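You operate a simulated robot arm through the tools that you are given. There is no shell and no other tool.

Carry out the task below with a simulated robot arm. There is one attempt and no reset: what you move stays moved.

## Task
Withdraw the fuse of caster 2 and stand it in the empty cup.
Fine: its wiring is due for work and the pots are cold; air pump off, then main switch off first; both on again last, main first.

Only the result counts: the job must be done as asked and must still hold three seconds after the hand-in. Knocking over, shifting, dropping, spilling or breaking anything else fails it.

## Robot
A 7-joint arm with a two-finger parallel gripper, fixed in place. Base frame: the origin is on the floor under the middle of its stand, x ahead of it, y to its left, z up. Units: cm, rad, N and s.
It reaches about 147.9 cm from its shoulder. Its first joint turns from -2.897 to 2.897 rad. Payload 4.4 kg.
The TCP is the grasp point between the finger pads, 2.3 cm short of the fingertips. In the tool frame z runs along the fingers and y along their closing line. The gripper opens to 9.4 cm. The fingers are 3.8 cm wide and 1 cm thick; the gripper's body (5.4 by 9.6 cm) begins 3.9 cm behind the TCP.
Orientation is that of the tool frame in the base frame, as [roll, pitch, yaw] about the fixed x, y, z axes, in that order (R = Rz(yaw) Ry(pitch) Rx(roll)). With the fingers straight down and closing along the base's y, the tool's x points along the base's -x, its y along +y and its z along -z.

## Interface
- The arm moves only by the tool send_rows. Its argument "series" is a list of rows, each a list of 3 entries, a list of its own where there are three numbers: the shift along the tool's x, y, z in cm, then the turn, a rotation vector about the tool's x, y, z in rad, then the opening in per cent of the stroke, from 0 (shut) to 100 (fully open). In form: [[[x, y, z], [ax, ay, az], grip], ...]. A call has 1 to 20 rows; each row shifts and turns the commanded pose from where the row before left it, along the tool's axes as they then stand. Each row takes 0.2 s and may step no farther than 5 cm and 0.15 rad from the row before; otherwise, or with a gripper value out of range, the whole call is refused. Where a pose cannot be reached the arm comes as near as it can. A force on the tool above 90 N (or 10 N above the force at the start of the call, whichever is more), or a blocked arm, ends the call early, and 0.2 s more pass. Each finger travels about 7.2 cm/s and halts on what it meets, pressing with about 44 N; the grip force reading is that of the motor and also rises with nothing between the fingers. The clock runs only during rows and for 0.2 s after the last one: add rows that do not move to give the fingers time. It gives the time, the measured TCP pose, the force on the tool (base axes), the opening and the grip force at its end, in the units of the frame above (readings bear some noise), with the torque about the TCP (base axes, N m) and any sound that the robot's microphone picked up.
- Cameras (640 x 400 px; columns grow to the right, rows downward): "scene" is fixed at [21.2, 65.43, 166.82]; the picture's right is [-0.78, -0.63, 0.00], its down [-0.32, 0.40, -0.86] and it looks along [0.54, -0.67, -0.51] (base axes); focal length 327 px, centre (320, 200). "wrist" rides on the gripper at [8.6, 1.6, -7.4] in the tool frame; the picture's right is [-0.18, 0.98, 0.00], its down [-0.58, -0.11, -0.81] and it looks along [-0.79, -0.15, 0.59] (tool axes); focal length 243 px, centre (320, 200). There is no depth. A picture from a camera that has moved, and an enlarged one, comes with that camera's place and axes in the base frame and with its lens. The place of the scene camera against the robot may be out by one fixed shift of up to 2.5 cm in any direction.
- snapshot(camera): a new picture of that camera. It takes no simulated time.
- zoom(camera, box): a new picture of the part [left, top, right, bottom] of that camera's present view, enlarged. It takes no simulated time.
- finish_job(): hands the job in; it is judged then, once.

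Nothing tells you positions but the pictures and the camera data. Unless the task says otherwise, let go and move clear before handing in.

The tools are called after ">>>" as a command line: name --argument value ..., lists and objects as JSON in quotes. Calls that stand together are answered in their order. send_rows: Moves the arm, as the interface text tells. Its arguments: {"type":"object","properties":{"series":{"type":"array"}},"required":["series"]} The other tools are called the same way: snapshot (camera) takes a picture; zoom (camera, box) takes an enlarged picture of a part of a camera's view; finish_job () hands the job in.

At the start:

```text
t: 0.0
ee_pos: [62.61, -3.46, 132.57]
ee_rot: [-3.14, -0.001, 3.142]
contact_force: [0.2, 0.6, -1.1]
wrist_torque: [0.01, 0.0, -0.01]
grip_width: 9.39
gripper_force: 0.1
```

scene: 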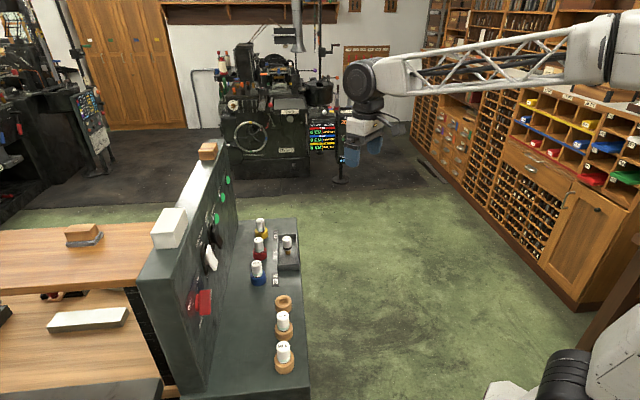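
wrist: 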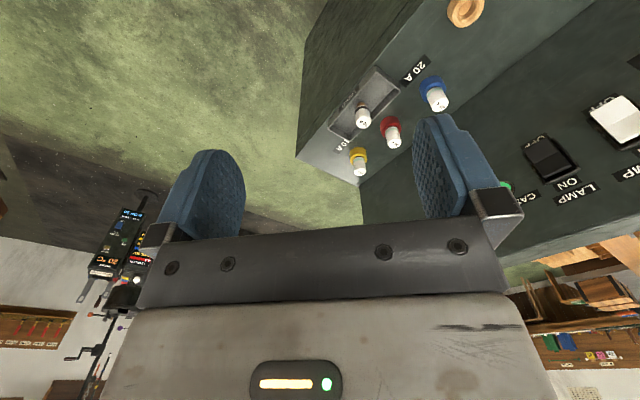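

I see a panel with a ledge carrying fuses (yellow, red, blue collars), a dark tray with a spare one, and wooden cups with white fuses, plus an upright panel with switches and lamps. I'll zoom in first to read the labels before moving anything.

>>> zoom --camera "scene" --box '[130, 130, 320, 250]'

>>> zoom --camera "scene" --box '[130, 240, 320, 400]'

>>> zoom --camera "wrist" --box '[290, 0, 640, 220]'

```text
3.33 times, centred on (225, 190) of scene
camera zoom: at [21.2, 65.43, 166.82], right [-0.78, -0.63, 0.0], down [-0.32, 0.4, -0.86], along [0.54, -0.67, -0.51], focal length 1089 px, centre (637, 233)
```

zoom: 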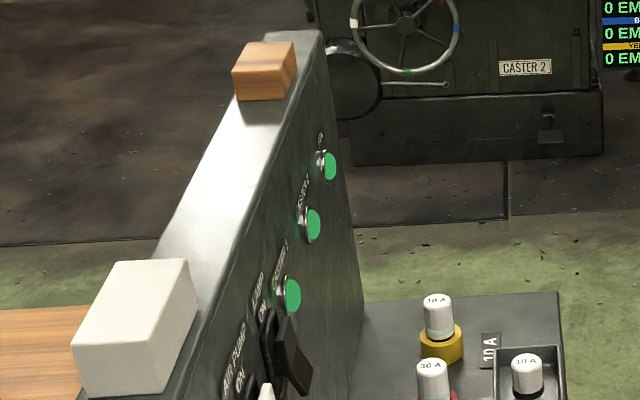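

```text
2.50 times, centred on (225, 320) of scene
camera zoom: at [21.2, 65.43, 166.82], right [-0.78, -0.63, 0.0], down [-0.32, 0.4, -0.86], along [0.54, -0.67, -0.51], focal length 817 px, centre (558, -100)
```

zoom: 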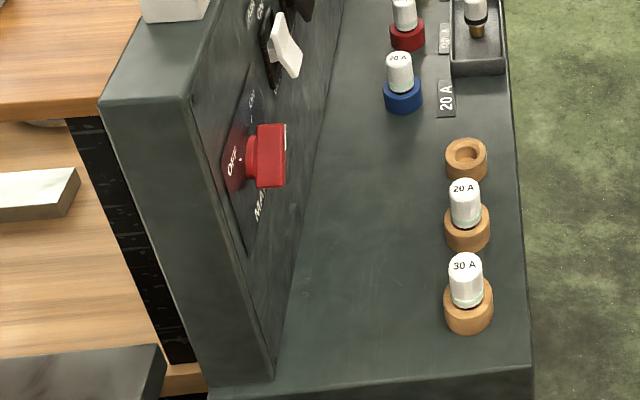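

```text
1.82 times, centred on (465, 110) of wrist
camera zoom: at [53.97, -1.82, 140.0], right [0.18, 0.98, 0.0], down [0.58, -0.11, 0.81], along [0.79, -0.15, -0.59], focal length 441 px, centre (56, 364)
```

zoom: 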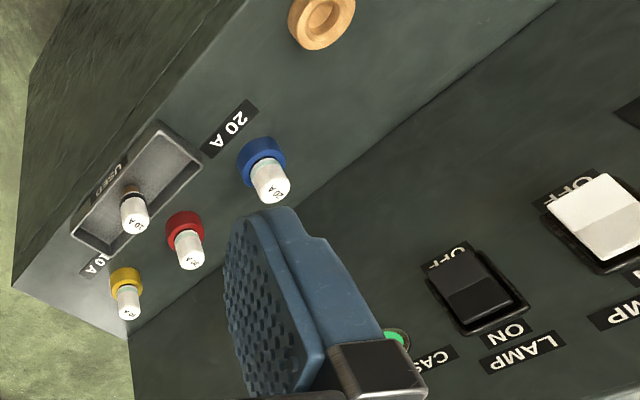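

The panel has a red rotary MAIN switch, a white AIR PUMP rocker, a black LAMP rocker and three green caster lamps. The three fuse holders are coloured, so I need to find which colour belongs to caster 2. I'll zoom on the machines, the screen and the panel.

>>> zoom --camera "scene" --box '[300, 95, 364, 135]'

>>> zoom --camera "scene" --box '[210, 70, 370, 170]'

>>> zoom --camera "scene" --box '[0, 60, 128, 140]'

>>> zoom --camera "scene" --box '[190, 160, 254, 200]'

>>> zoom --camera "scene" --box '[60, 80, 124, 120]'

>>> zoom --camera "scene" --box '[240, 210, 304, 250]'

>>> zoom --camera "scene" --box '[180, 225, 244, 265]'

>>> zoom --camera "scene" --box '[340, 30, 410, 75]'

```text
10.00 times, centred on (332, 115) of scene
camera zoom: at [21.2, 65.43, 166.82], right [-0.78, -0.63, 0.0], down [-0.32, 0.4, -0.86], along [0.54, -0.67, -0.51], focal length 3268 px, centre (200, 1050)
```

zoom: 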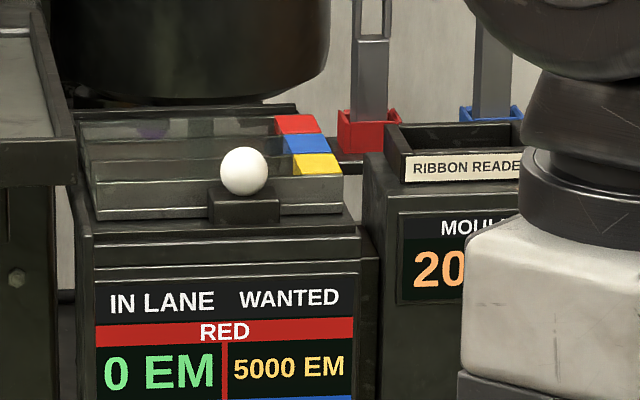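

```text
4.00 times, centred on (290, 120) of scene
camera zoom: at [21.2, 65.43, 166.82], right [-0.78, -0.63, 0.0], down [-0.32, 0.4, -0.86], along [0.54, -0.67, -0.51], focal length 1307 px, centre (440, 520)
```

zoom: 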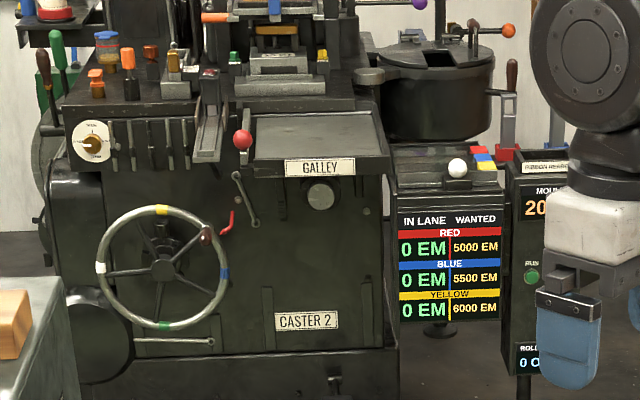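

```text
5.00 times, centred on (64, 100) of scene
camera zoom: at [21.2, 65.43, 166.82], right [-0.78, -0.63, 0.0], down [-0.32, 0.4, -0.86], along [0.54, -0.67, -0.51], focal length 1634 px, centre (1600, 700)
```

zoom: 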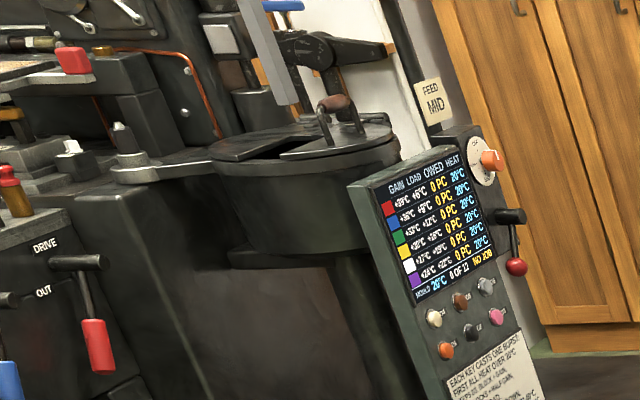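

```text
10.00 times, centred on (222, 180) of scene
camera zoom: at [21.2, 65.43, 166.82], right [-0.78, -0.63, 0.0], down [-0.32, 0.4, -0.86], along [0.54, -0.67, -0.51], focal length 3268 px, centre (1300, 400)
```

zoom: 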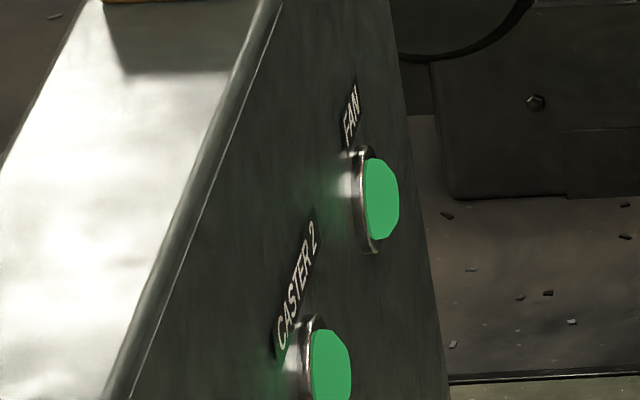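

```text
10.00 times, centred on (92, 100) of scene
camera zoom: at [21.2, 65.43, 166.82], right [-0.78, -0.63, 0.0], down [-0.32, 0.4, -0.86], along [0.54, -0.67, -0.51], focal length 3268 px, centre (2600, 1200)
```

zoom: 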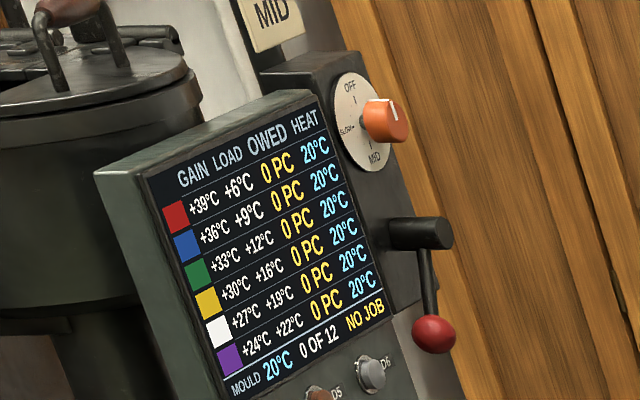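

```text
10.00 times, centred on (272, 230) of scene
camera zoom: at [21.2, 65.43, 166.82], right [-0.78, -0.63, 0.0], down [-0.32, 0.4, -0.86], along [0.54, -0.67, -0.51], focal length 3268 px, centre (800, -100)
```

zoom: 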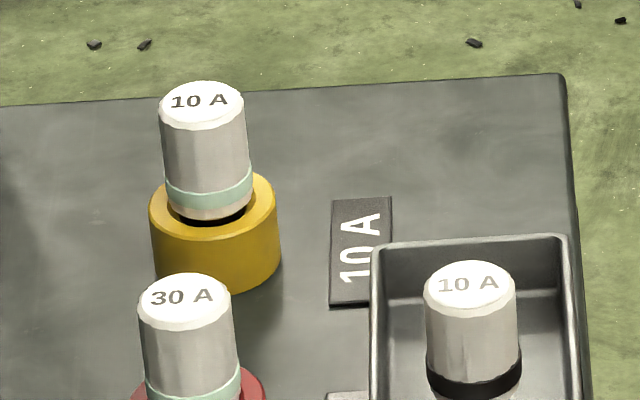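

```text
10.00 times, centred on (212, 245) of scene
camera zoom: at [21.2, 65.43, 166.82], right [-0.78, -0.63, 0.0], down [-0.32, 0.4, -0.86], along [0.54, -0.67, -0.51], focal length 3268 px, centre (1400, -250)
```

zoom: 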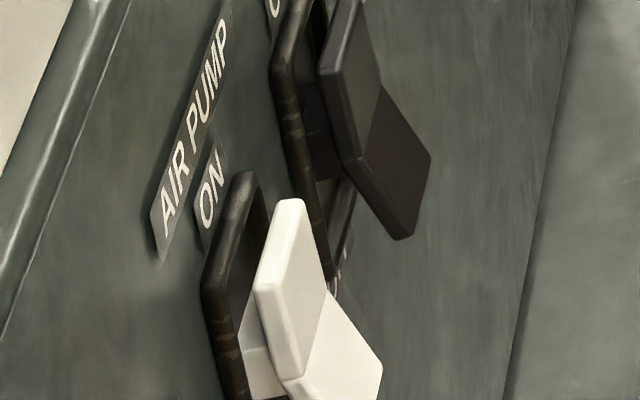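

```text
8.89 times, centred on (375, 52) of scene
camera zoom: at [21.2, 65.43, 166.82], right [-0.78, -0.63, 0.0], down [-0.32, 0.4, -0.86], along [0.54, -0.67, -0.51], focal length 2905 px, centre (-169, 1511)
```

zoom: 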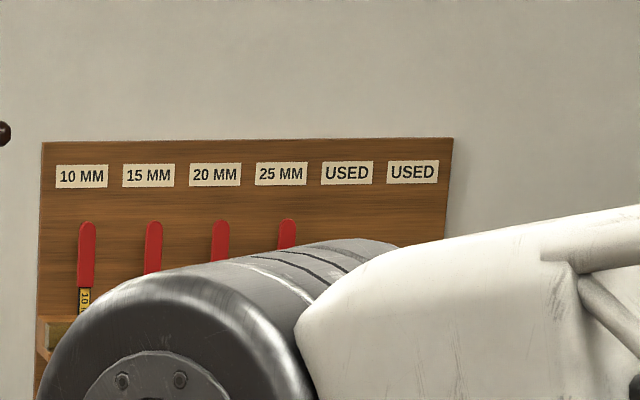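

Circuit lamps so far: FAN (far), CASTER 2 (middle) and probably CASTER 1 (near). Fuses are 10 A yellow, 30 A red and 20 A blue. Triangulating puts the fuse row on a diagonal from about (104,0) to (87,17), with the panel behind it, so I'll turn the wrist about 55° to look straight at the panel.

>>> send_rows --series '[[[0, 0, 0], [0, 0, -0.137], 100], [[0, 0, 0], [0, 0, -0.137], 100], [[0, 0, 0], [0, 0, -0.137], 100], [[0, 0, 0], [0, 0, -0.137], 100], [[0, 0, 0], [0, 0, -0.137], 100], [[0, 0, 0], [0, 0, -0.137], 100], [[0, 0, 0], [0, 0, -0.137], 100], [[0, 0, 0], [0, 0, 0], 100]]'

>>> snapshot --camera "wrist"

>>> snapshot --camera "scene"

```text
t: 1.8
ee_pos: [62.65, -3.45, 132.46]
ee_rot: [-3.141, -0.001, -2.182]
contact_force: [-0.6, -0.1, -0.7]
wrist_torque: [0.01, 0.01, 0.0]
grip_width: 9.37
gripper_force: 0.2
```

```text
taken
camera wrist: at [56.35, -9.6, 140.0], right [-0.7, 0.71, 0.0], down [0.42, 0.41, 0.81], along [0.58, 0.56, -0.59], focal length 243 px, centre (320, 200)
```

wrist: 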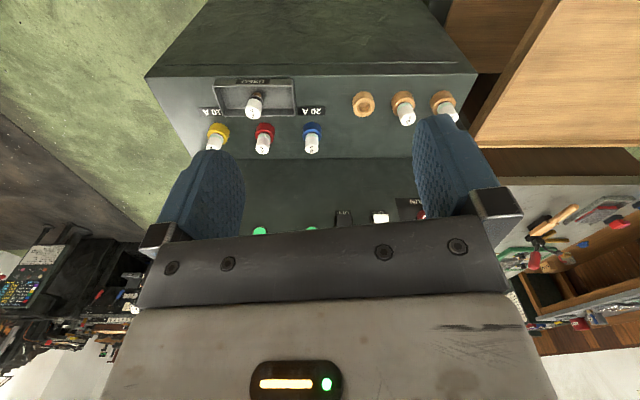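

```text
taken
```

scene: 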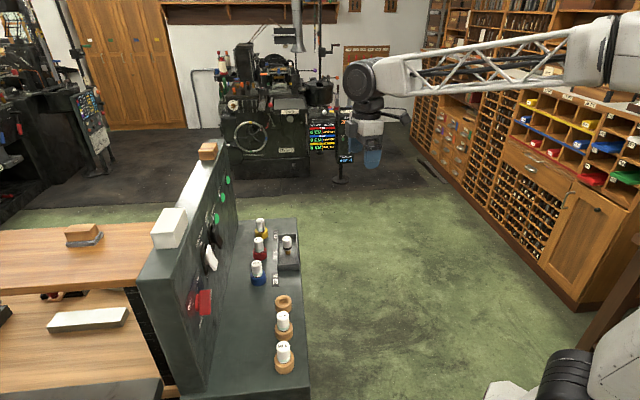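

The gripper hides the upper part of the panel in this view. I'll lower the hand well in front of the bench and tilt the fingers toward the panel, so the camera looks at its face.

>>> zoom --camera "wrist" --box '[140, 60, 480, 250]'

>>> send_rows --series '[[[0, 0, 4], [0, -0.14, 0], 100], [[0, 0, 4], [0, -0.14, 0], 100], [[0, 0, 4], [0, -0.14, 0], 100], [[0, 0, 0], [0, -0.14, 0], 100], [[0, 0, 0], [0, 0, 0], 100]]'

>>> snapshot --camera "wrist"

```text
1.88 times, centred on (310, 155) of wrist
camera zoom: at [56.35, -9.6, 140.0], right [-0.7, 0.71, 0.0], down [0.42, 0.41, 0.81], along [0.58, 0.56, -0.59], focal length 457 px, centre (339, 285)
```

zoom: 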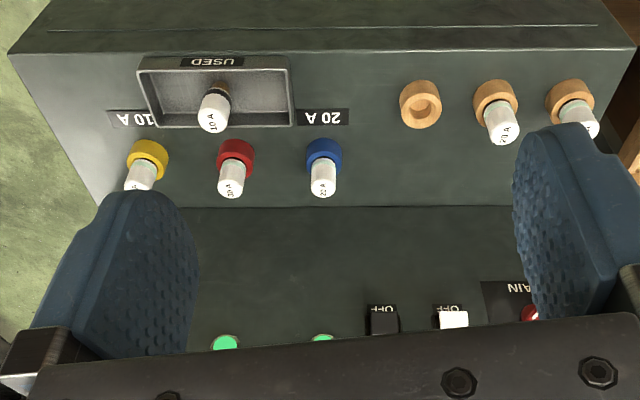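

```text
t: 3.0
ee_pos: [63.51, -1.98, 120.79]
ee_rot: [-3.141, 0.56, -2.185]
contact_force: [-0.3, 0.7, 0.3]
wrist_torque: [0.01, 0.01, -0.01]
grip_width: 9.41
gripper_force: 0.1
```

```text
taken
camera wrist: at [55.76, -10.35, 122.49], right [-0.71, 0.69, 0.1], down [0.13, -0.01, 0.99], along [0.69, 0.72, -0.08], focal length 243 px, centre (320, 200)
```

wrist: 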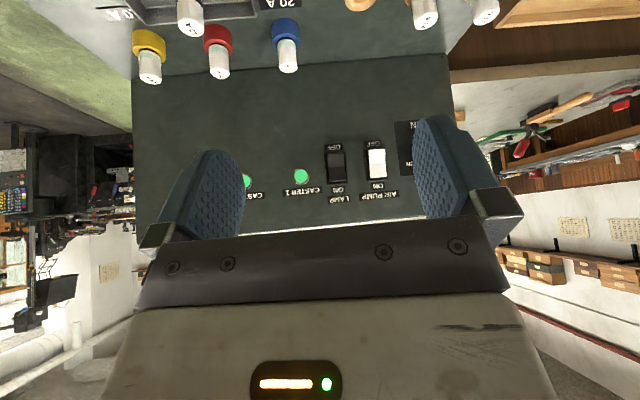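

The lamp order from the left is FAN, CASTER 2, CASTER 1, which suggests yellow = FAN, red = CASTER 2 and blue = CASTER 1. I want firmer evidence, so I'll zoom on the ledge labels, the panel and any notices.

>>> zoom --camera "scene" --box '[245, 225, 309, 265]'

>>> zoom --camera "scene" --box '[240, 255, 304, 295]'

>>> zoom --camera "scene" --box '[165, 270, 229, 310]'

>>> zoom --camera "scene" --box '[190, 190, 254, 230]'

>>> zoom --camera "wrist" --box '[120, 0, 460, 212]'

>>> zoom --camera "wrist" --box '[520, 190, 640, 265]'

>>> zoom --camera "scene" --box '[80, 110, 130, 180]'

```text
10.00 times, centred on (277, 245) of scene
camera zoom: at [21.2, 65.43, 166.82], right [-0.78, -0.63, 0.0], down [-0.32, 0.4, -0.86], along [0.54, -0.67, -0.51], focal length 3268 px, centre (750, -250)
```

zoom: 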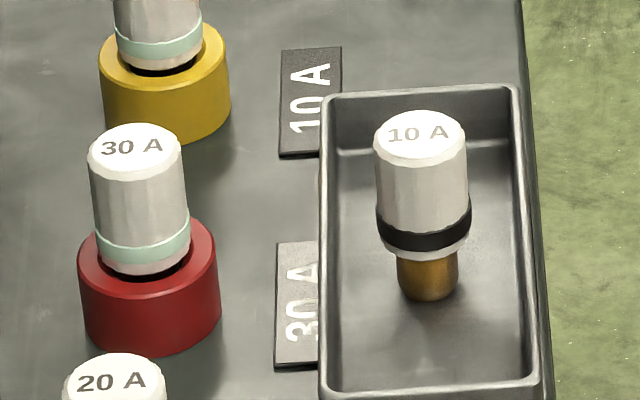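

```text
10.00 times, centred on (272, 275) of scene
camera zoom: at [21.2, 65.43, 166.82], right [-0.78, -0.63, 0.0], down [-0.32, 0.4, -0.86], along [0.54, -0.67, -0.51], focal length 3268 px, centre (800, -550)
```

zoom: 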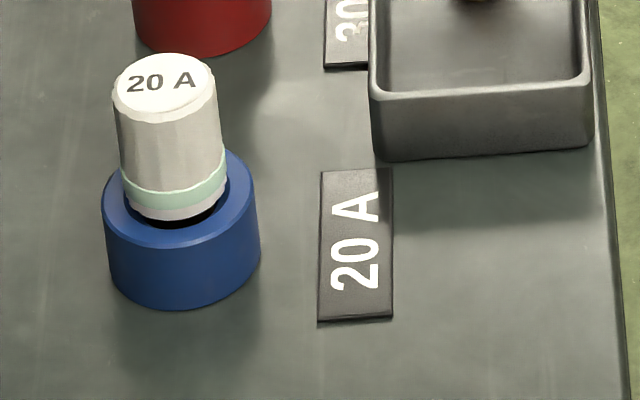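

```text
10.00 times, centred on (197, 290) of scene
camera zoom: at [21.2, 65.43, 166.82], right [-0.78, -0.63, 0.0], down [-0.32, 0.4, -0.86], along [0.54, -0.67, -0.51], focal length 3268 px, centre (1550, -700)
```

zoom: 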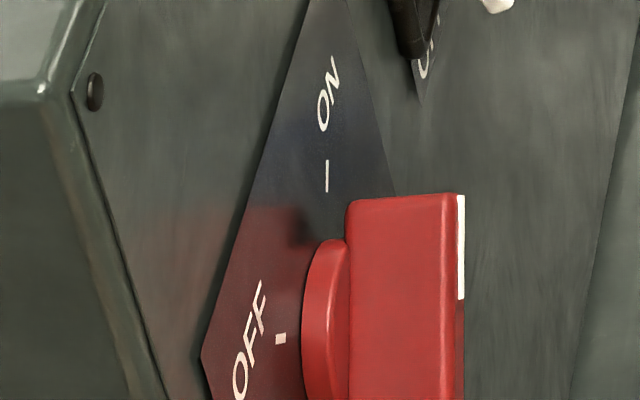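

```text
10.00 times, centred on (222, 210) of scene
camera zoom: at [21.2, 65.43, 166.82], right [-0.78, -0.63, 0.0], down [-0.32, 0.4, -0.86], along [0.54, -0.67, -0.51], focal length 3268 px, centre (1300, 100)
```

zoom: 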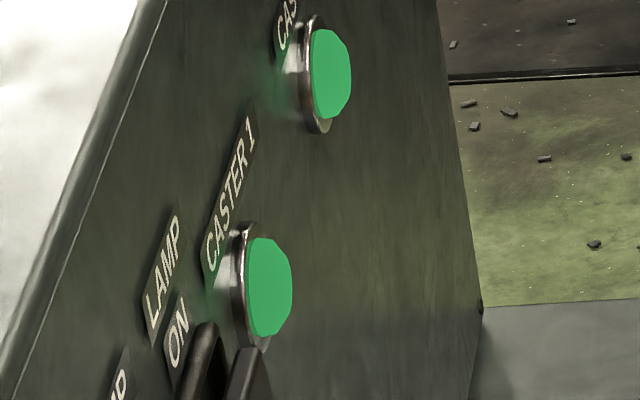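

```text
1.88 times, centred on (290, 106) of wrist
camera zoom: at [55.76, -10.35, 122.49], right [-0.71, 0.69, 0.1], down [0.13, -0.01, 0.99], along [0.69, 0.72, -0.08], focal length 457 px, centre (376, 377)
```

zoom: 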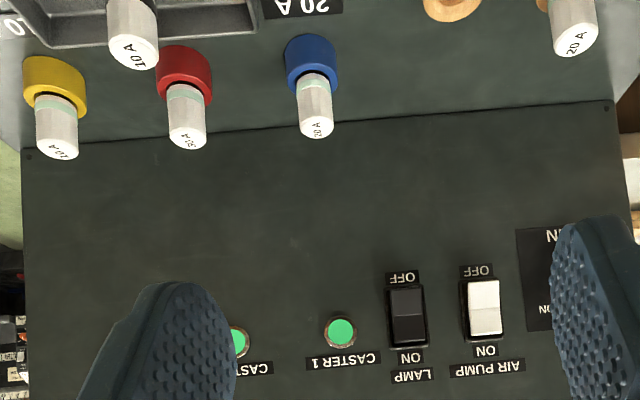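

```text
5.33 times, centred on (580, 228) of wrist
camera zoom: at [55.76, -10.35, 122.49], right [-0.71, 0.69, 0.1], down [0.13, -0.01, 0.99], along [0.69, 0.72, -0.08], focal length 1294 px, centre (-1067, 53)
```

zoom: 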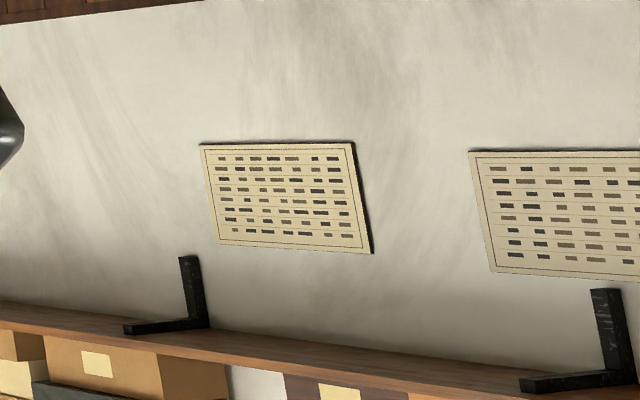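

```text
5.71 times, centred on (105, 145) of scene
camera zoom: at [21.2, 65.43, 166.82], right [-0.78, -0.63, 0.0], down [-0.32, 0.4, -0.86], along [0.54, -0.67, -0.51], focal length 1867 px, centre (1549, 514)
```

zoom: 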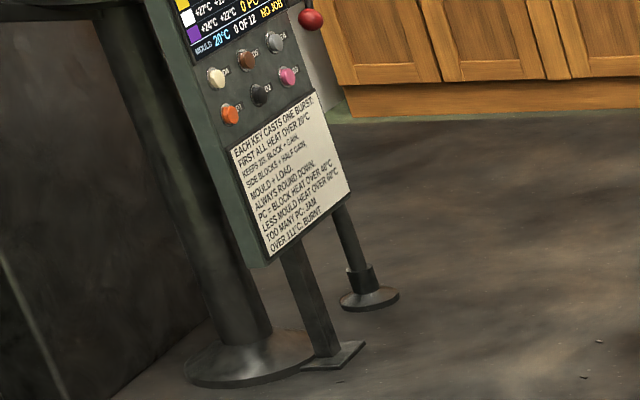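

The ledge labels (20 A, 30 A, 10 A) sit beside blue, red and yellow in the same order as the lamps CASTER 1, CASTER 2, FAN. So red, the 30 A fuse, is caster 2. Next I need a clear view of the MAIN plate and the rockers, so I'll shift sideways parallel to the panel.

>>> send_rows --series '[[[0, 5, 0], [0, 0, 0], 100], [[0, 5, 0], [0, 0, 0], 100], [[0, 5, 0], [0, 0, 0], 100], [[0, 0, 0], [0, 0, 0], 100]]'

>>> snapshot --camera "wrist"

>>> zoom --camera "wrist" --box '[180, 40, 440, 202]'

```text
t: 4.0
ee_pos: [51.23, 6.59, 120.85]
ee_rot: [3.141, 0.56, -2.183]
contact_force: [0.5, 0.0, -0.8]
wrist_torque: [-0.01, -0.01, 0.01]
grip_width: 9.4
gripper_force: 0.1
```

```text
taken
camera wrist: at [43.46, -1.75, 122.5], right [-0.71, 0.69, 0.1], down [0.13, -0.01, 0.99], along [0.69, 0.72, -0.08], focal length 243 px, centre (320, 200)
```

wrist: 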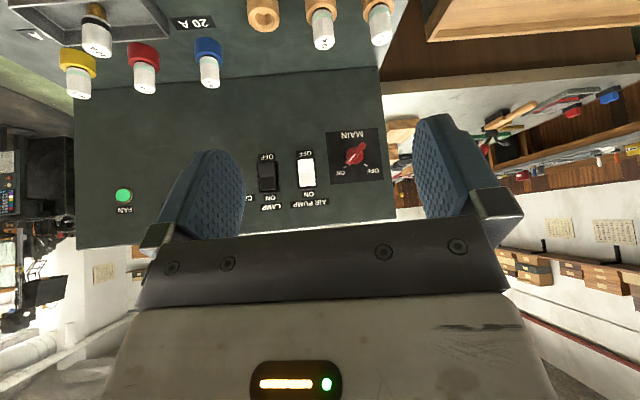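

```text
2.46 times, centred on (310, 121) of wrist
camera zoom: at [43.46, -1.75, 122.5], right [-0.71, 0.69, 0.1], down [0.13, -0.01, 0.99], along [0.69, 0.72, -0.08], focal length 597 px, centre (345, 394)
```

zoom: 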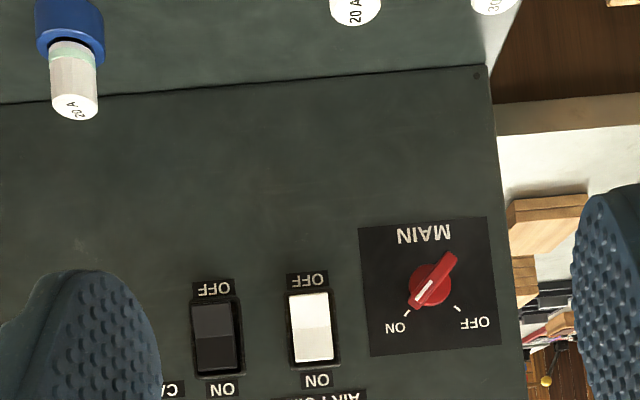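

The switch layout is clear now. MAIN's pointer sits at ON (upper right) with OFF at upper left. The AIR PUMP rocker has ON at the top and OFF at the bottom. I place the pump rocker near (81,34,112) and the MAIN knob near (73,41,110). I'll zoom on the panel corners and the cups to fix the panel's direction and the cup positions.

>>> zoom --camera "wrist" --box '[60, 80, 140, 130]'

>>> zoom --camera "wrist" --box '[340, 50, 420, 100]'

>>> zoom --camera "wrist" --box '[230, 0, 400, 60]'

>>> zoom --camera "wrist" --box '[280, 110, 400, 220]'

>>> zoom --camera "wrist" --box '[40, 20, 240, 110]'

```text
8.00 times, centred on (100, 105) of wrist
camera zoom: at [43.46, -1.75, 122.5], right [-0.71, 0.69, 0.1], down [0.13, -0.01, 0.99], along [0.69, 0.72, -0.08], focal length 1941 px, centre (2080, 960)
```

zoom: 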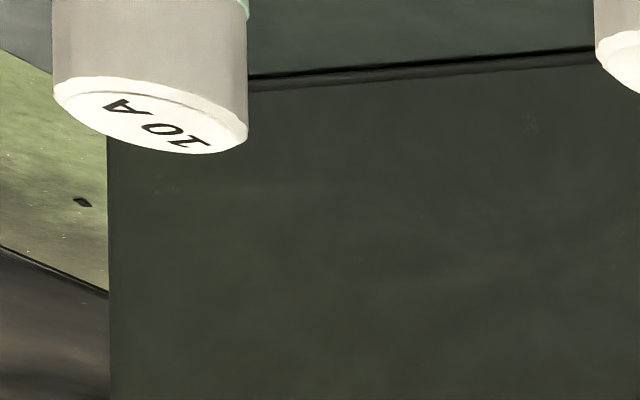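

```text
8.00 times, centred on (380, 75) of wrist
camera zoom: at [43.46, -1.75, 122.5], right [-0.71, 0.69, 0.1], down [0.13, -0.01, 0.99], along [0.69, 0.72, -0.08], focal length 1941 px, centre (-160, 1200)
```

zoom: 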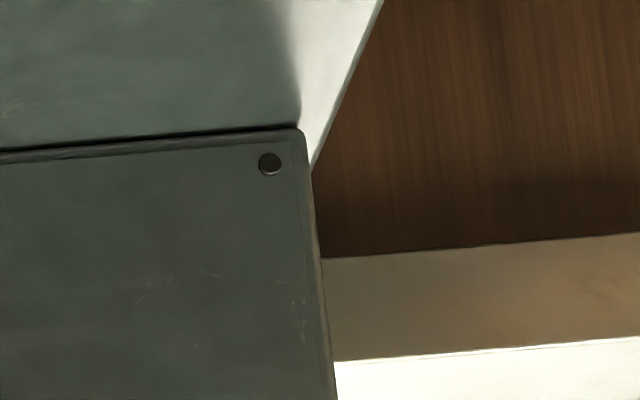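

```text
3.76 times, centred on (315, 30) of wrist
camera zoom: at [43.46, -1.75, 122.5], right [-0.71, 0.69, 0.1], down [0.13, -0.01, 0.99], along [0.69, 0.72, -0.08], focal length 913 px, centre (339, 840)
```

zoom: 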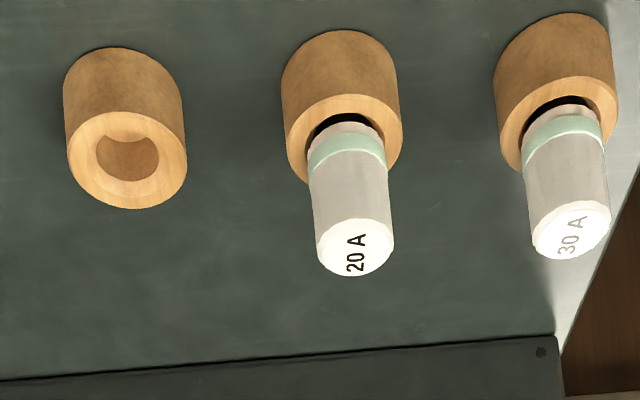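

```text
3.64 times, centred on (340, 165) of wrist
camera zoom: at [43.46, -1.75, 122.5], right [-0.71, 0.69, 0.1], down [0.13, -0.01, 0.99], along [0.69, 0.72, -0.08], focal length 882 px, centre (247, 327)
```

zoom: 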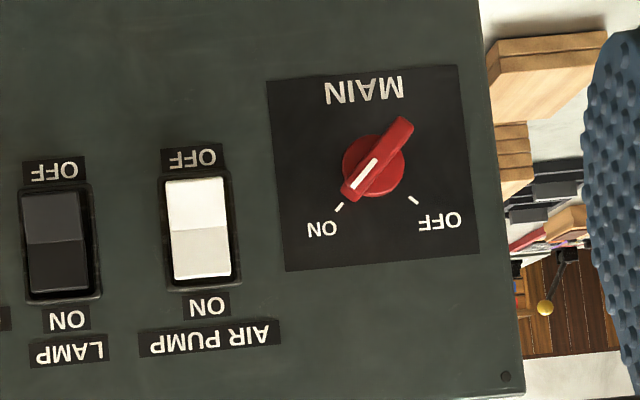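

```text
3.20 times, centred on (140, 65) of wrist
camera zoom: at [43.46, -1.75, 122.5], right [-0.71, 0.69, 0.1], down [0.13, -0.01, 0.99], along [0.69, 0.72, -0.08], focal length 776 px, centre (896, 632)
```

zoom: 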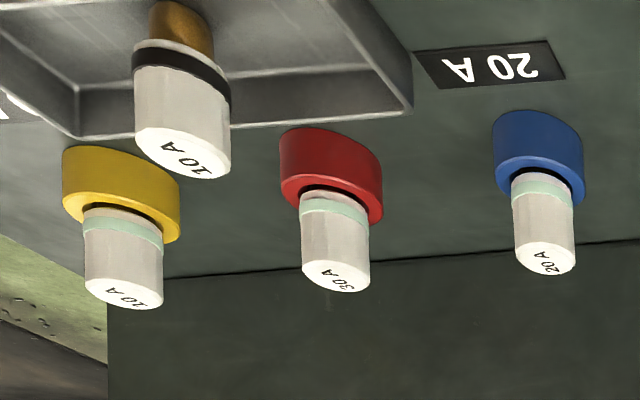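

Panel direction fixed: it runs along u = (-0.707, 0.707) and its normal is n = (0.707, 0.707), with the face at n≈83. The pump rocker is at u≈-33, z≈112 and the MAIN knob at u≈-22, z≈109. Next I'll close the fingers, square up to the panel and tilt so a fingertip edge can press the lower (OFF) half of the AIR PUMP rocker.

>>> send_rows --series '[[[0, 0, 0], [0.046, 0, 0.0733], 50], [[0, 0, 0], [0.046, 0, 0.0733], 0], [[0, 0, 0], [0, -0.147, 0], 0], [[0, 0, 0], [0, -0.147, 0], 0], [[0, 0, 0], [0, -0.147, 0], 0], [[0, 0, 0], [0, 0, 0], 0], [[0, 0, 0], [0, 0, 0], 0]]'

>>> snapshot --camera "wrist"

>>> snapshot --camera "scene"

```text
t: 5.6
ee_pos: [51.38, 6.55, 120.73]
ee_rot: [-3.141, 1.003, -2.357]
contact_force: [-1.0, -0.2, 0.7]
wrist_torque: [-0.02, 0.02, -0.03]
grip_width: 0.0
gripper_force: 42.5
```

```text
taken
camera wrist: at [42.43, -0.07, 117.47], right [-0.63, 0.77, 0.15], down [-0.18, -0.34, 0.92], along [0.76, 0.55, 0.35], focal length 243 px, centre (320, 200)
```

wrist: 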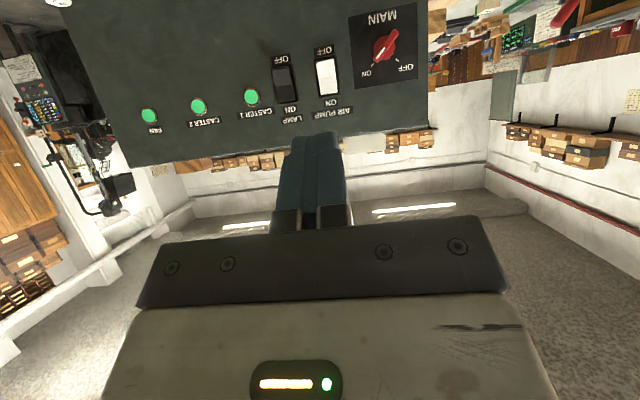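

```text
taken
```

scene: 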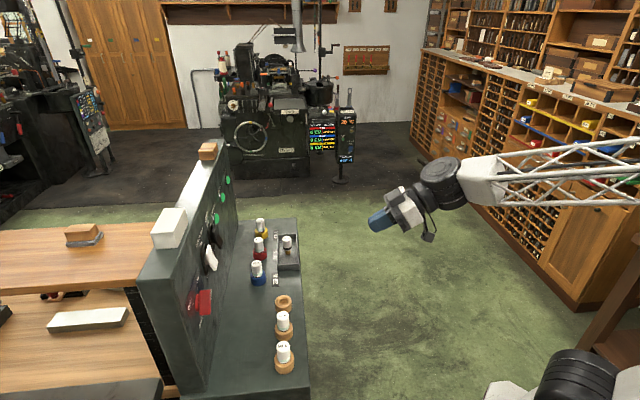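

The lamp order is confirmed as FAN, CASTER 2, CASTER 1, and the hand is square to the panel. I'll zoom once more on the rocker and knob to refine their positions before approaching.

>>> zoom --camera "wrist" --box '[260, 0, 430, 120]'

>>> zoom --camera "scene" --box '[350, 170, 450, 250]'

```text
3.33 times, centred on (345, 60) of wrist
camera zoom: at [42.43, -0.07, 117.47], right [-0.63, 0.77, 0.15], down [-0.18, -0.34, 0.92], along [0.76, 0.55, 0.35], focal length 809 px, centre (237, 667)
```

zoom: 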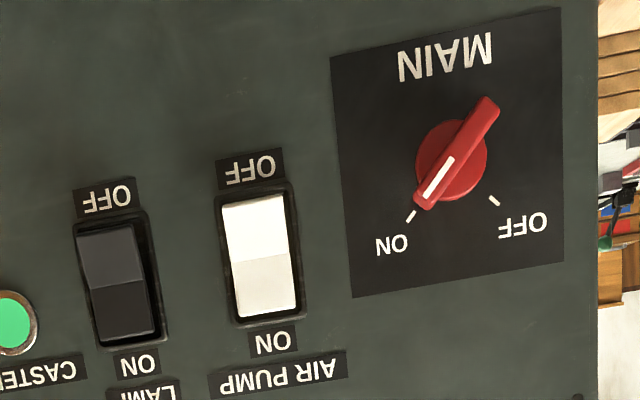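

```text
5.00 times, centred on (400, 210) of scene
camera zoom: at [21.2, 65.43, 166.82], right [-0.78, -0.63, 0.0], down [-0.32, 0.4, -0.86], along [0.54, -0.67, -0.51], focal length 1634 px, centre (-80, 150)
```

zoom: 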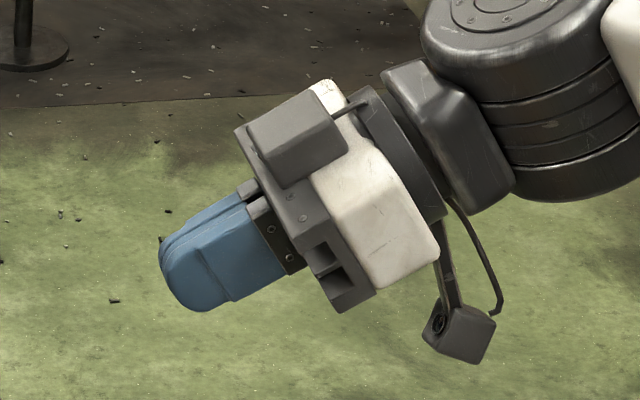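

The rocker spans z≈109.5–115.3 with its centre at u≈-33. I'll bring the closed fingertips to just in front of the lower half, stopping short of contact, and look.

>>> send_rows --series '[[[-1.07, -0.144, 3.8], [0, 0, 0], 0], [[-1.07, -0.144, 3.8], [0, 0, 0], 0], [[-1.07, -0.144, 3.8], [0, 0, 0], 0], [[-1.07, -0.144, 3.8], [0, 0, 0], 0], [[-1.07, -0.144, 3.8], [0, 0, 0], 0], [[-1.07, -0.144, 3.8], [0, 0, 0], 0], [[-1.07, -0.144, 3.8], [0, 0, 0], 0], [[-1.07, -0.144, 3.8], [0, 0, 0], 0], [[-1.07, -0.144, 3.8], [0, 0, 0], 0], [[0, 0, 0], [0, 0, 0], 0]]'

>>> snapshot --camera "wrist"

>>> zoom --camera "scene" --box '[160, 210, 320, 310]'

```text
t: 7.8
ee_pos: [76.24, 29.73, 110.49]
ee_rot: [-3.14, 1.0, -2.354]
contact_force: [0.2, 0.3, 0.5]
wrist_torque: [0.0, 0.01, 0.03]
grip_width: 0.0
gripper_force: 41.9
```

```text
taken
camera wrist: at [67.46, 23.15, 107.16], right [-0.63, 0.77, 0.15], down [-0.18, -0.34, 0.92], along [0.76, 0.55, 0.35], focal length 243 px, centre (320, 200)
```

wrist: 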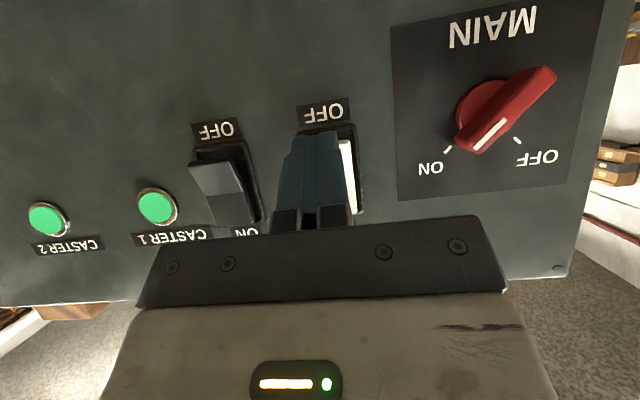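

```text
4.00 times, centred on (240, 260) of scene
camera zoom: at [21.2, 65.43, 166.82], right [-0.78, -0.63, 0.0], down [-0.32, 0.4, -0.86], along [0.54, -0.67, -0.51], focal length 1307 px, centre (640, -40)
```

zoom: 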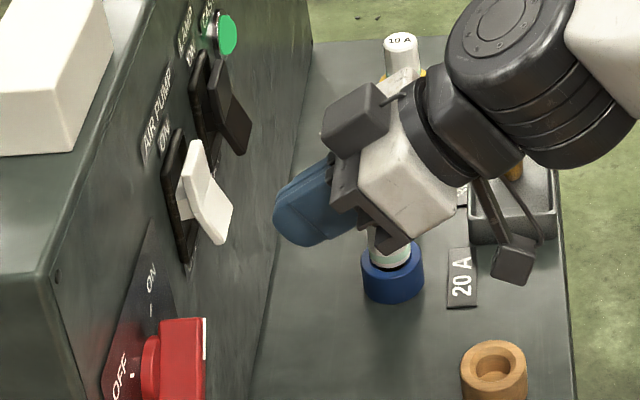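

The tip is lined up with the lower half of the AIR PUMP rocker, about 2–3 cm short of it. I'll advance in small steps along the panel normal and watch the force and any click.

>>> send_rows --series '[[[-0.27, -0.07, 0.42], [0, 0, 0], 0], [[-0.27, 0, 0.42], [0, 0, 0], 0], [[-0.27, 0, 0.42], [0, 0, 0], 0], [[-0.27, 0, 0.42], [0, 0, 0], 0], [[-0.27, 0, 0.42], [0, 0, 0], 0]]'

>>> zoom --camera "scene" --box '[170, 220, 270, 290]'

```text
t: 9.0
ee_pos: [77.98, 31.39, 110.38]
ee_rot: [3.141, 1.003, -2.354]
contact_force: [-1.1, 0.4, -0.7]
wrist_torque: [0.04, 0.03, 0.02]
grip_width: 0.0
gripper_force: 42.2
```

```text
5.71 times, centred on (220, 255) of scene
camera zoom: at [21.2, 65.43, 166.82], right [-0.78, -0.63, 0.0], down [-0.32, 0.4, -0.86], along [0.54, -0.67, -0.51], focal length 1867 px, centre (891, -114)
```

zoom: 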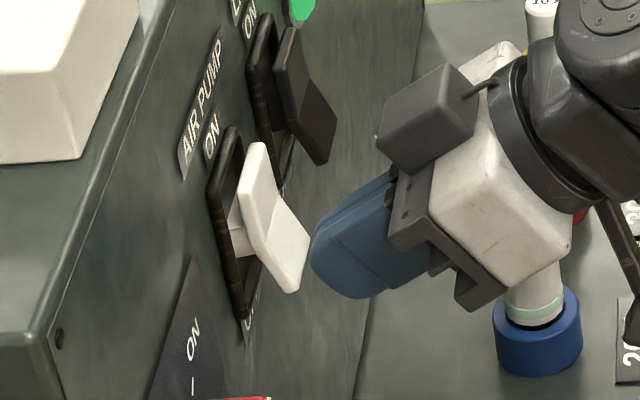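

The fingertip is now almost touching the lower half. I'll keep pushing gently.

>>> send_rows --series '[[[-0.216, 0, 0.336], [0, 0, 0], 0], [[-0.216, 0, 0.336], [0, 0, 0], 0], [[-0.216, 0, 0.336], [0, 0, 0], 0], [[-0.216, 0, 0.336], [0, 0, 0], 0]]'

>>> zoom --camera "scene" --box '[170, 220, 270, 290]'

```text
t: 9.8
ee_pos: [78.48, 32.13, 110.17]
ee_rot: [-3.139, 0.998, -2.352]
contact_force: [-56.3, -33.3, 11.4]
wrist_torque: [0.43, -0.37, 0.5]
grip_width: 0.0
gripper_force: 42.5
stopped in row 4: the force on the tool passed its limit at 117 N (the readings are from after the stop); the commanded pose is now the measured one
```

```text
5.71 times, centred on (220, 255) of scene
camera zoom: at [21.2, 65.43, 166.82], right [-0.78, -0.63, 0.0], down [-0.32, 0.4, -0.86], along [0.54, -0.67, -0.51], focal length 1867 px, centre (891, -114)
```

zoom: 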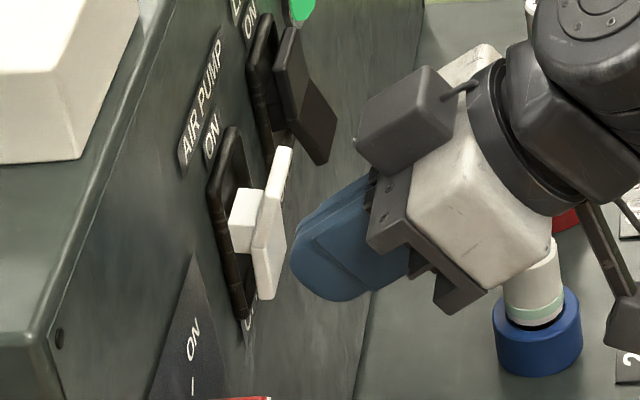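

The rocker tipped over, with its lower half now in and its upper half out. I'll back away and check that it stays.

>>> send_rows --series '[[[0.54, 0, -0.84], [0, 0, 0], 0], [[1.08, 0, -1.68], [0, 0, 0], 0], [[2.16, 0, -3.36], [0, 0, 0], 0], [[2.16, 0, -3.36], [0, 0, 0], 0], [[0, 0, 0], [0, 0, 0], 0]]'

>>> snapshot --camera "wrist"

>>> zoom --camera "scene" --box '[150, 220, 270, 320]'

```text
t: 11.0
ee_pos: [70.92, 24.33, 110.29]
ee_rot: [3.141, 0.997, -2.354]
contact_force: [-0.4, 0.3, -0.1]
wrist_torque: [0.0, 0.0, 0.01]
grip_width: 0.01
gripper_force: 42.2
```

```text
taken
camera wrist: at [62.09, 17.72, 107.11], right [-0.63, 0.76, 0.15], down [-0.18, -0.33, 0.93], along [0.76, 0.55, 0.35], focal length 243 px, centre (320, 200)
```

wrist: 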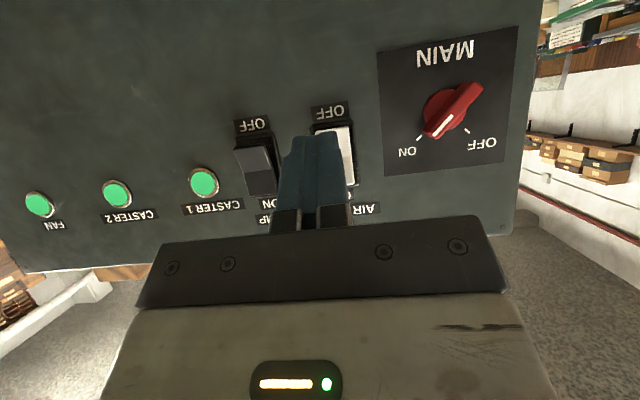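

```text
4.00 times, centred on (210, 270) of scene
camera zoom: at [21.2, 65.43, 166.82], right [-0.78, -0.63, 0.0], down [-0.32, 0.4, -0.86], along [0.54, -0.67, -0.51], focal length 1307 px, centre (760, -80)
```

zoom: 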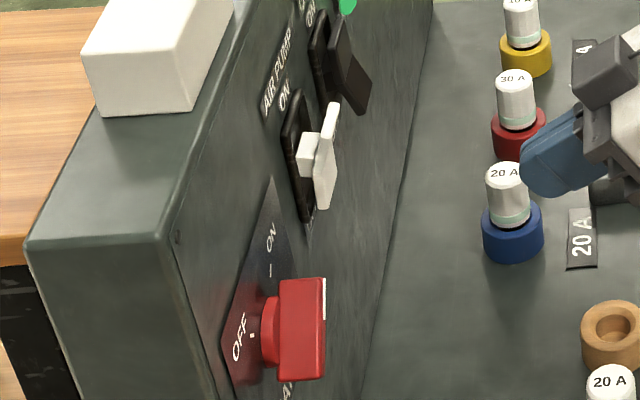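

AIR PUMP is now at OFF and staying there. Next is the MAIN knob at about u≈-22.2, z≈109.4, with its bar at 45° toward ON. I'll make the fingers horizontal, square to the panel, roll them 45° so they straddle the bar, and open half-way while still clear of it.

>>> send_rows --series '[[[0, 0, 0], [0, -0.143, 0], 20], [[0, 0, 0], [0, -0.143, 0], 50], [[0, 0, 0], [0, -0.143, 0], 50], [[0, 0, 0], [0, -0.143, 0], 50], [[0, 0, 0], [0, 0, 0.131], 50], [[0, 0, 0], [0, 0, 0.131], 50], [[0, 0, 0], [0, 0, 0.131], 50], [[0, 0, 0], [0, 0, 0.131], 50], [[0, 0, 0], [0, 0, 0.131], 50], [[0, 0, 0], [0, 0, 0.131], 50], [[0, 0, 0], [0, 0, 0], 50]]'

>>> snapshot --camera "wrist"

>>> snapshot --camera "scene"

```text
t: 13.4
ee_pos: [71.01, 24.31, 110.37]
ee_rot: [1.571, 0.784, 2.359]
contact_force: [0.0, 0.5, -0.7]
wrist_torque: [0.04, 0.01, 0.02]
grip_width: 4.71
gripper_force: 0.1
```

```text
taken
camera wrist: at [60.55, 24.16, 105.37], right [-0.4, 0.4, 0.83], down [-0.22, -0.92, 0.33], along [0.89, -0.05, 0.45], focal length 243 px, centre (320, 200)
```

wrist: 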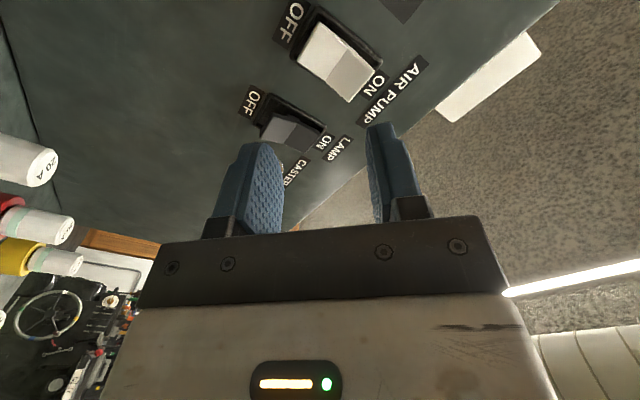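

```text
taken
```

scene: 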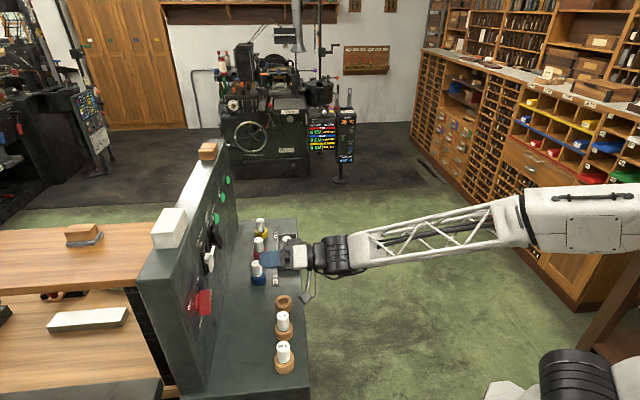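

The fingers are horizontal and rolled to straddle the bar. I'll move sideways in front of the knob, still about 9 cm short, and look before closing in.

>>> send_rows --series '[[[2.77, 2.32, 0], [0, 0, 0], 50], [[2.77, 2.32, 0], [0, 0, 0], 50], [[2.77, 2.32, 0], [0, 0, 0], 50], [[0, 0, 0], [0, 0, 0], 50]]'

>>> snapshot --camera "wrist"

>>> zoom --camera "scene" --box '[160, 240, 320, 340]'

```text
t: 14.4
ee_pos: [63.36, 31.84, 109.3]
ee_rot: [1.57, 0.784, 2.359]
contact_force: [-0.4, 0.1, 0.9]
wrist_torque: [0.02, 0.0, 0.04]
grip_width: 4.71
gripper_force: 0.1
```

```text
taken
camera wrist: at [52.93, 31.73, 104.34], right [-0.4, 0.4, 0.83], down [-0.22, -0.92, 0.33], along [0.89, -0.05, 0.45], focal length 243 px, centre (320, 200)
```

wrist: 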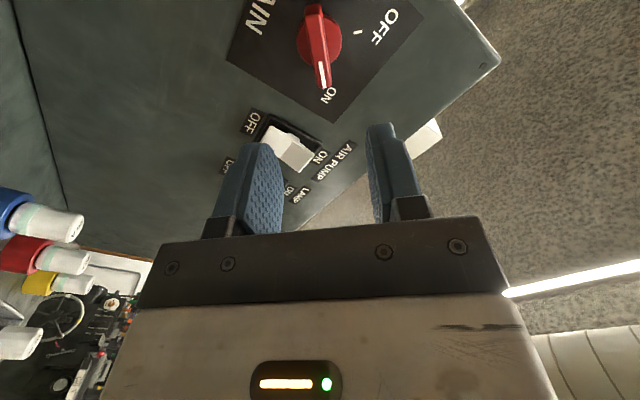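

```text
4.00 times, centred on (240, 290) of scene
camera zoom: at [21.2, 65.43, 166.82], right [-0.78, -0.63, 0.0], down [-0.32, 0.4, -0.86], along [0.54, -0.67, -0.51], focal length 1307 px, centre (640, -160)
```

zoom: 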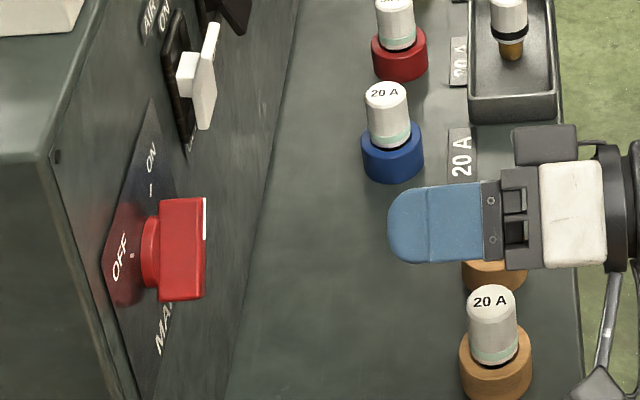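

The fingers are centred on the bar, which lies along the tool's x axis in the picture. The front of the handle is about 12–13 cm ahead of the grasp point. I'll advance most of the way and look again.

>>> send_rows --series '[[[0.1, 0.05, 3], [0, 0, 0], 50], [[0, 0, 3], [0, 0, 0], 50], [[0, 0, 3], [0, 0, 0], 50], [[0, 0, 1], [0, 0, 0], 50], [[0, 0, 0], [0, 0, 0], 50]]'

>>> snapshot --camera "wrist"

>>> zoom --camera "scene" --box '[160, 260, 260, 330]'

```text
t: 15.6
ee_pos: [70.37, 39.26, 109.26]
ee_rot: [1.57, 0.783, 2.357]
contact_force: [0.0, -0.5, -1.4]
wrist_torque: [0.04, 0.01, 0.01]
grip_width: 4.71
gripper_force: 0.1
```

```text
taken
camera wrist: at [59.96, 38.95, 104.34], right [-0.4, 0.4, 0.83], down [-0.22, -0.92, 0.33], along [0.89, -0.05, 0.45], focal length 243 px, centre (320, 200)
```

wrist: 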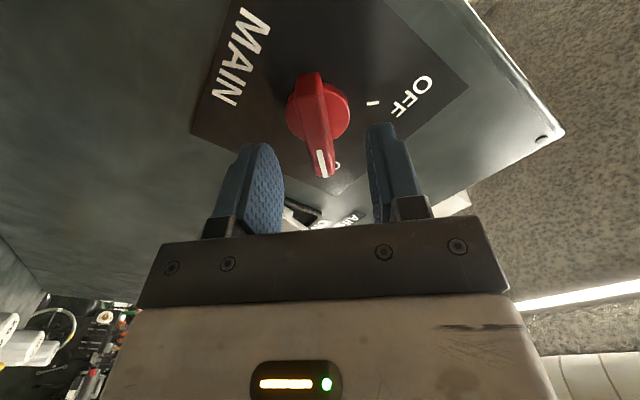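

```text
5.71 times, centred on (210, 295) of scene
camera zoom: at [21.2, 65.43, 166.82], right [-0.78, -0.63, 0.0], down [-0.32, 0.4, -0.86], along [0.54, -0.67, -0.51], focal length 1867 px, centre (949, -343)
```

zoom: 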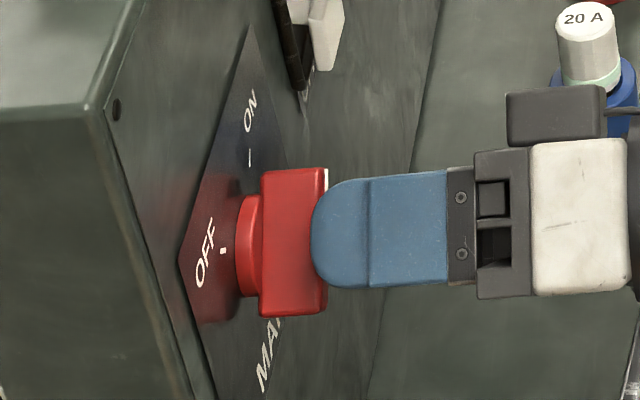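

The fingertips are just starting to pass either side of the handle. I'll zoom in to confirm centring before the last step.

>>> zoom --camera "wrist" --box '[230, 50, 410, 200]'

```text
2.67 times, centred on (320, 125) of wrist
camera zoom: at [59.96, 38.95, 104.34], right [-0.4, 0.4, 0.83], down [-0.22, -0.92, 0.33], along [0.89, -0.05, 0.45], focal length 647 px, centre (320, 400)
```

zoom: 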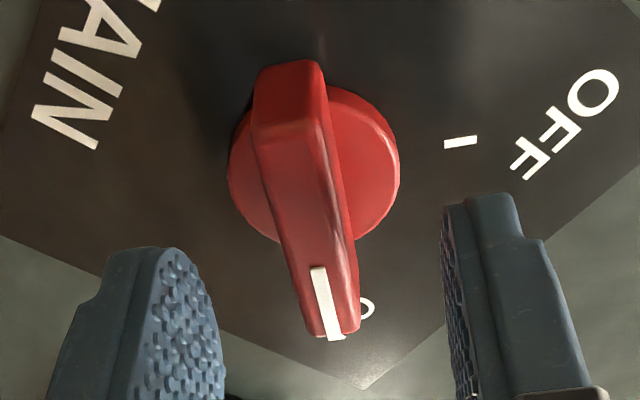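

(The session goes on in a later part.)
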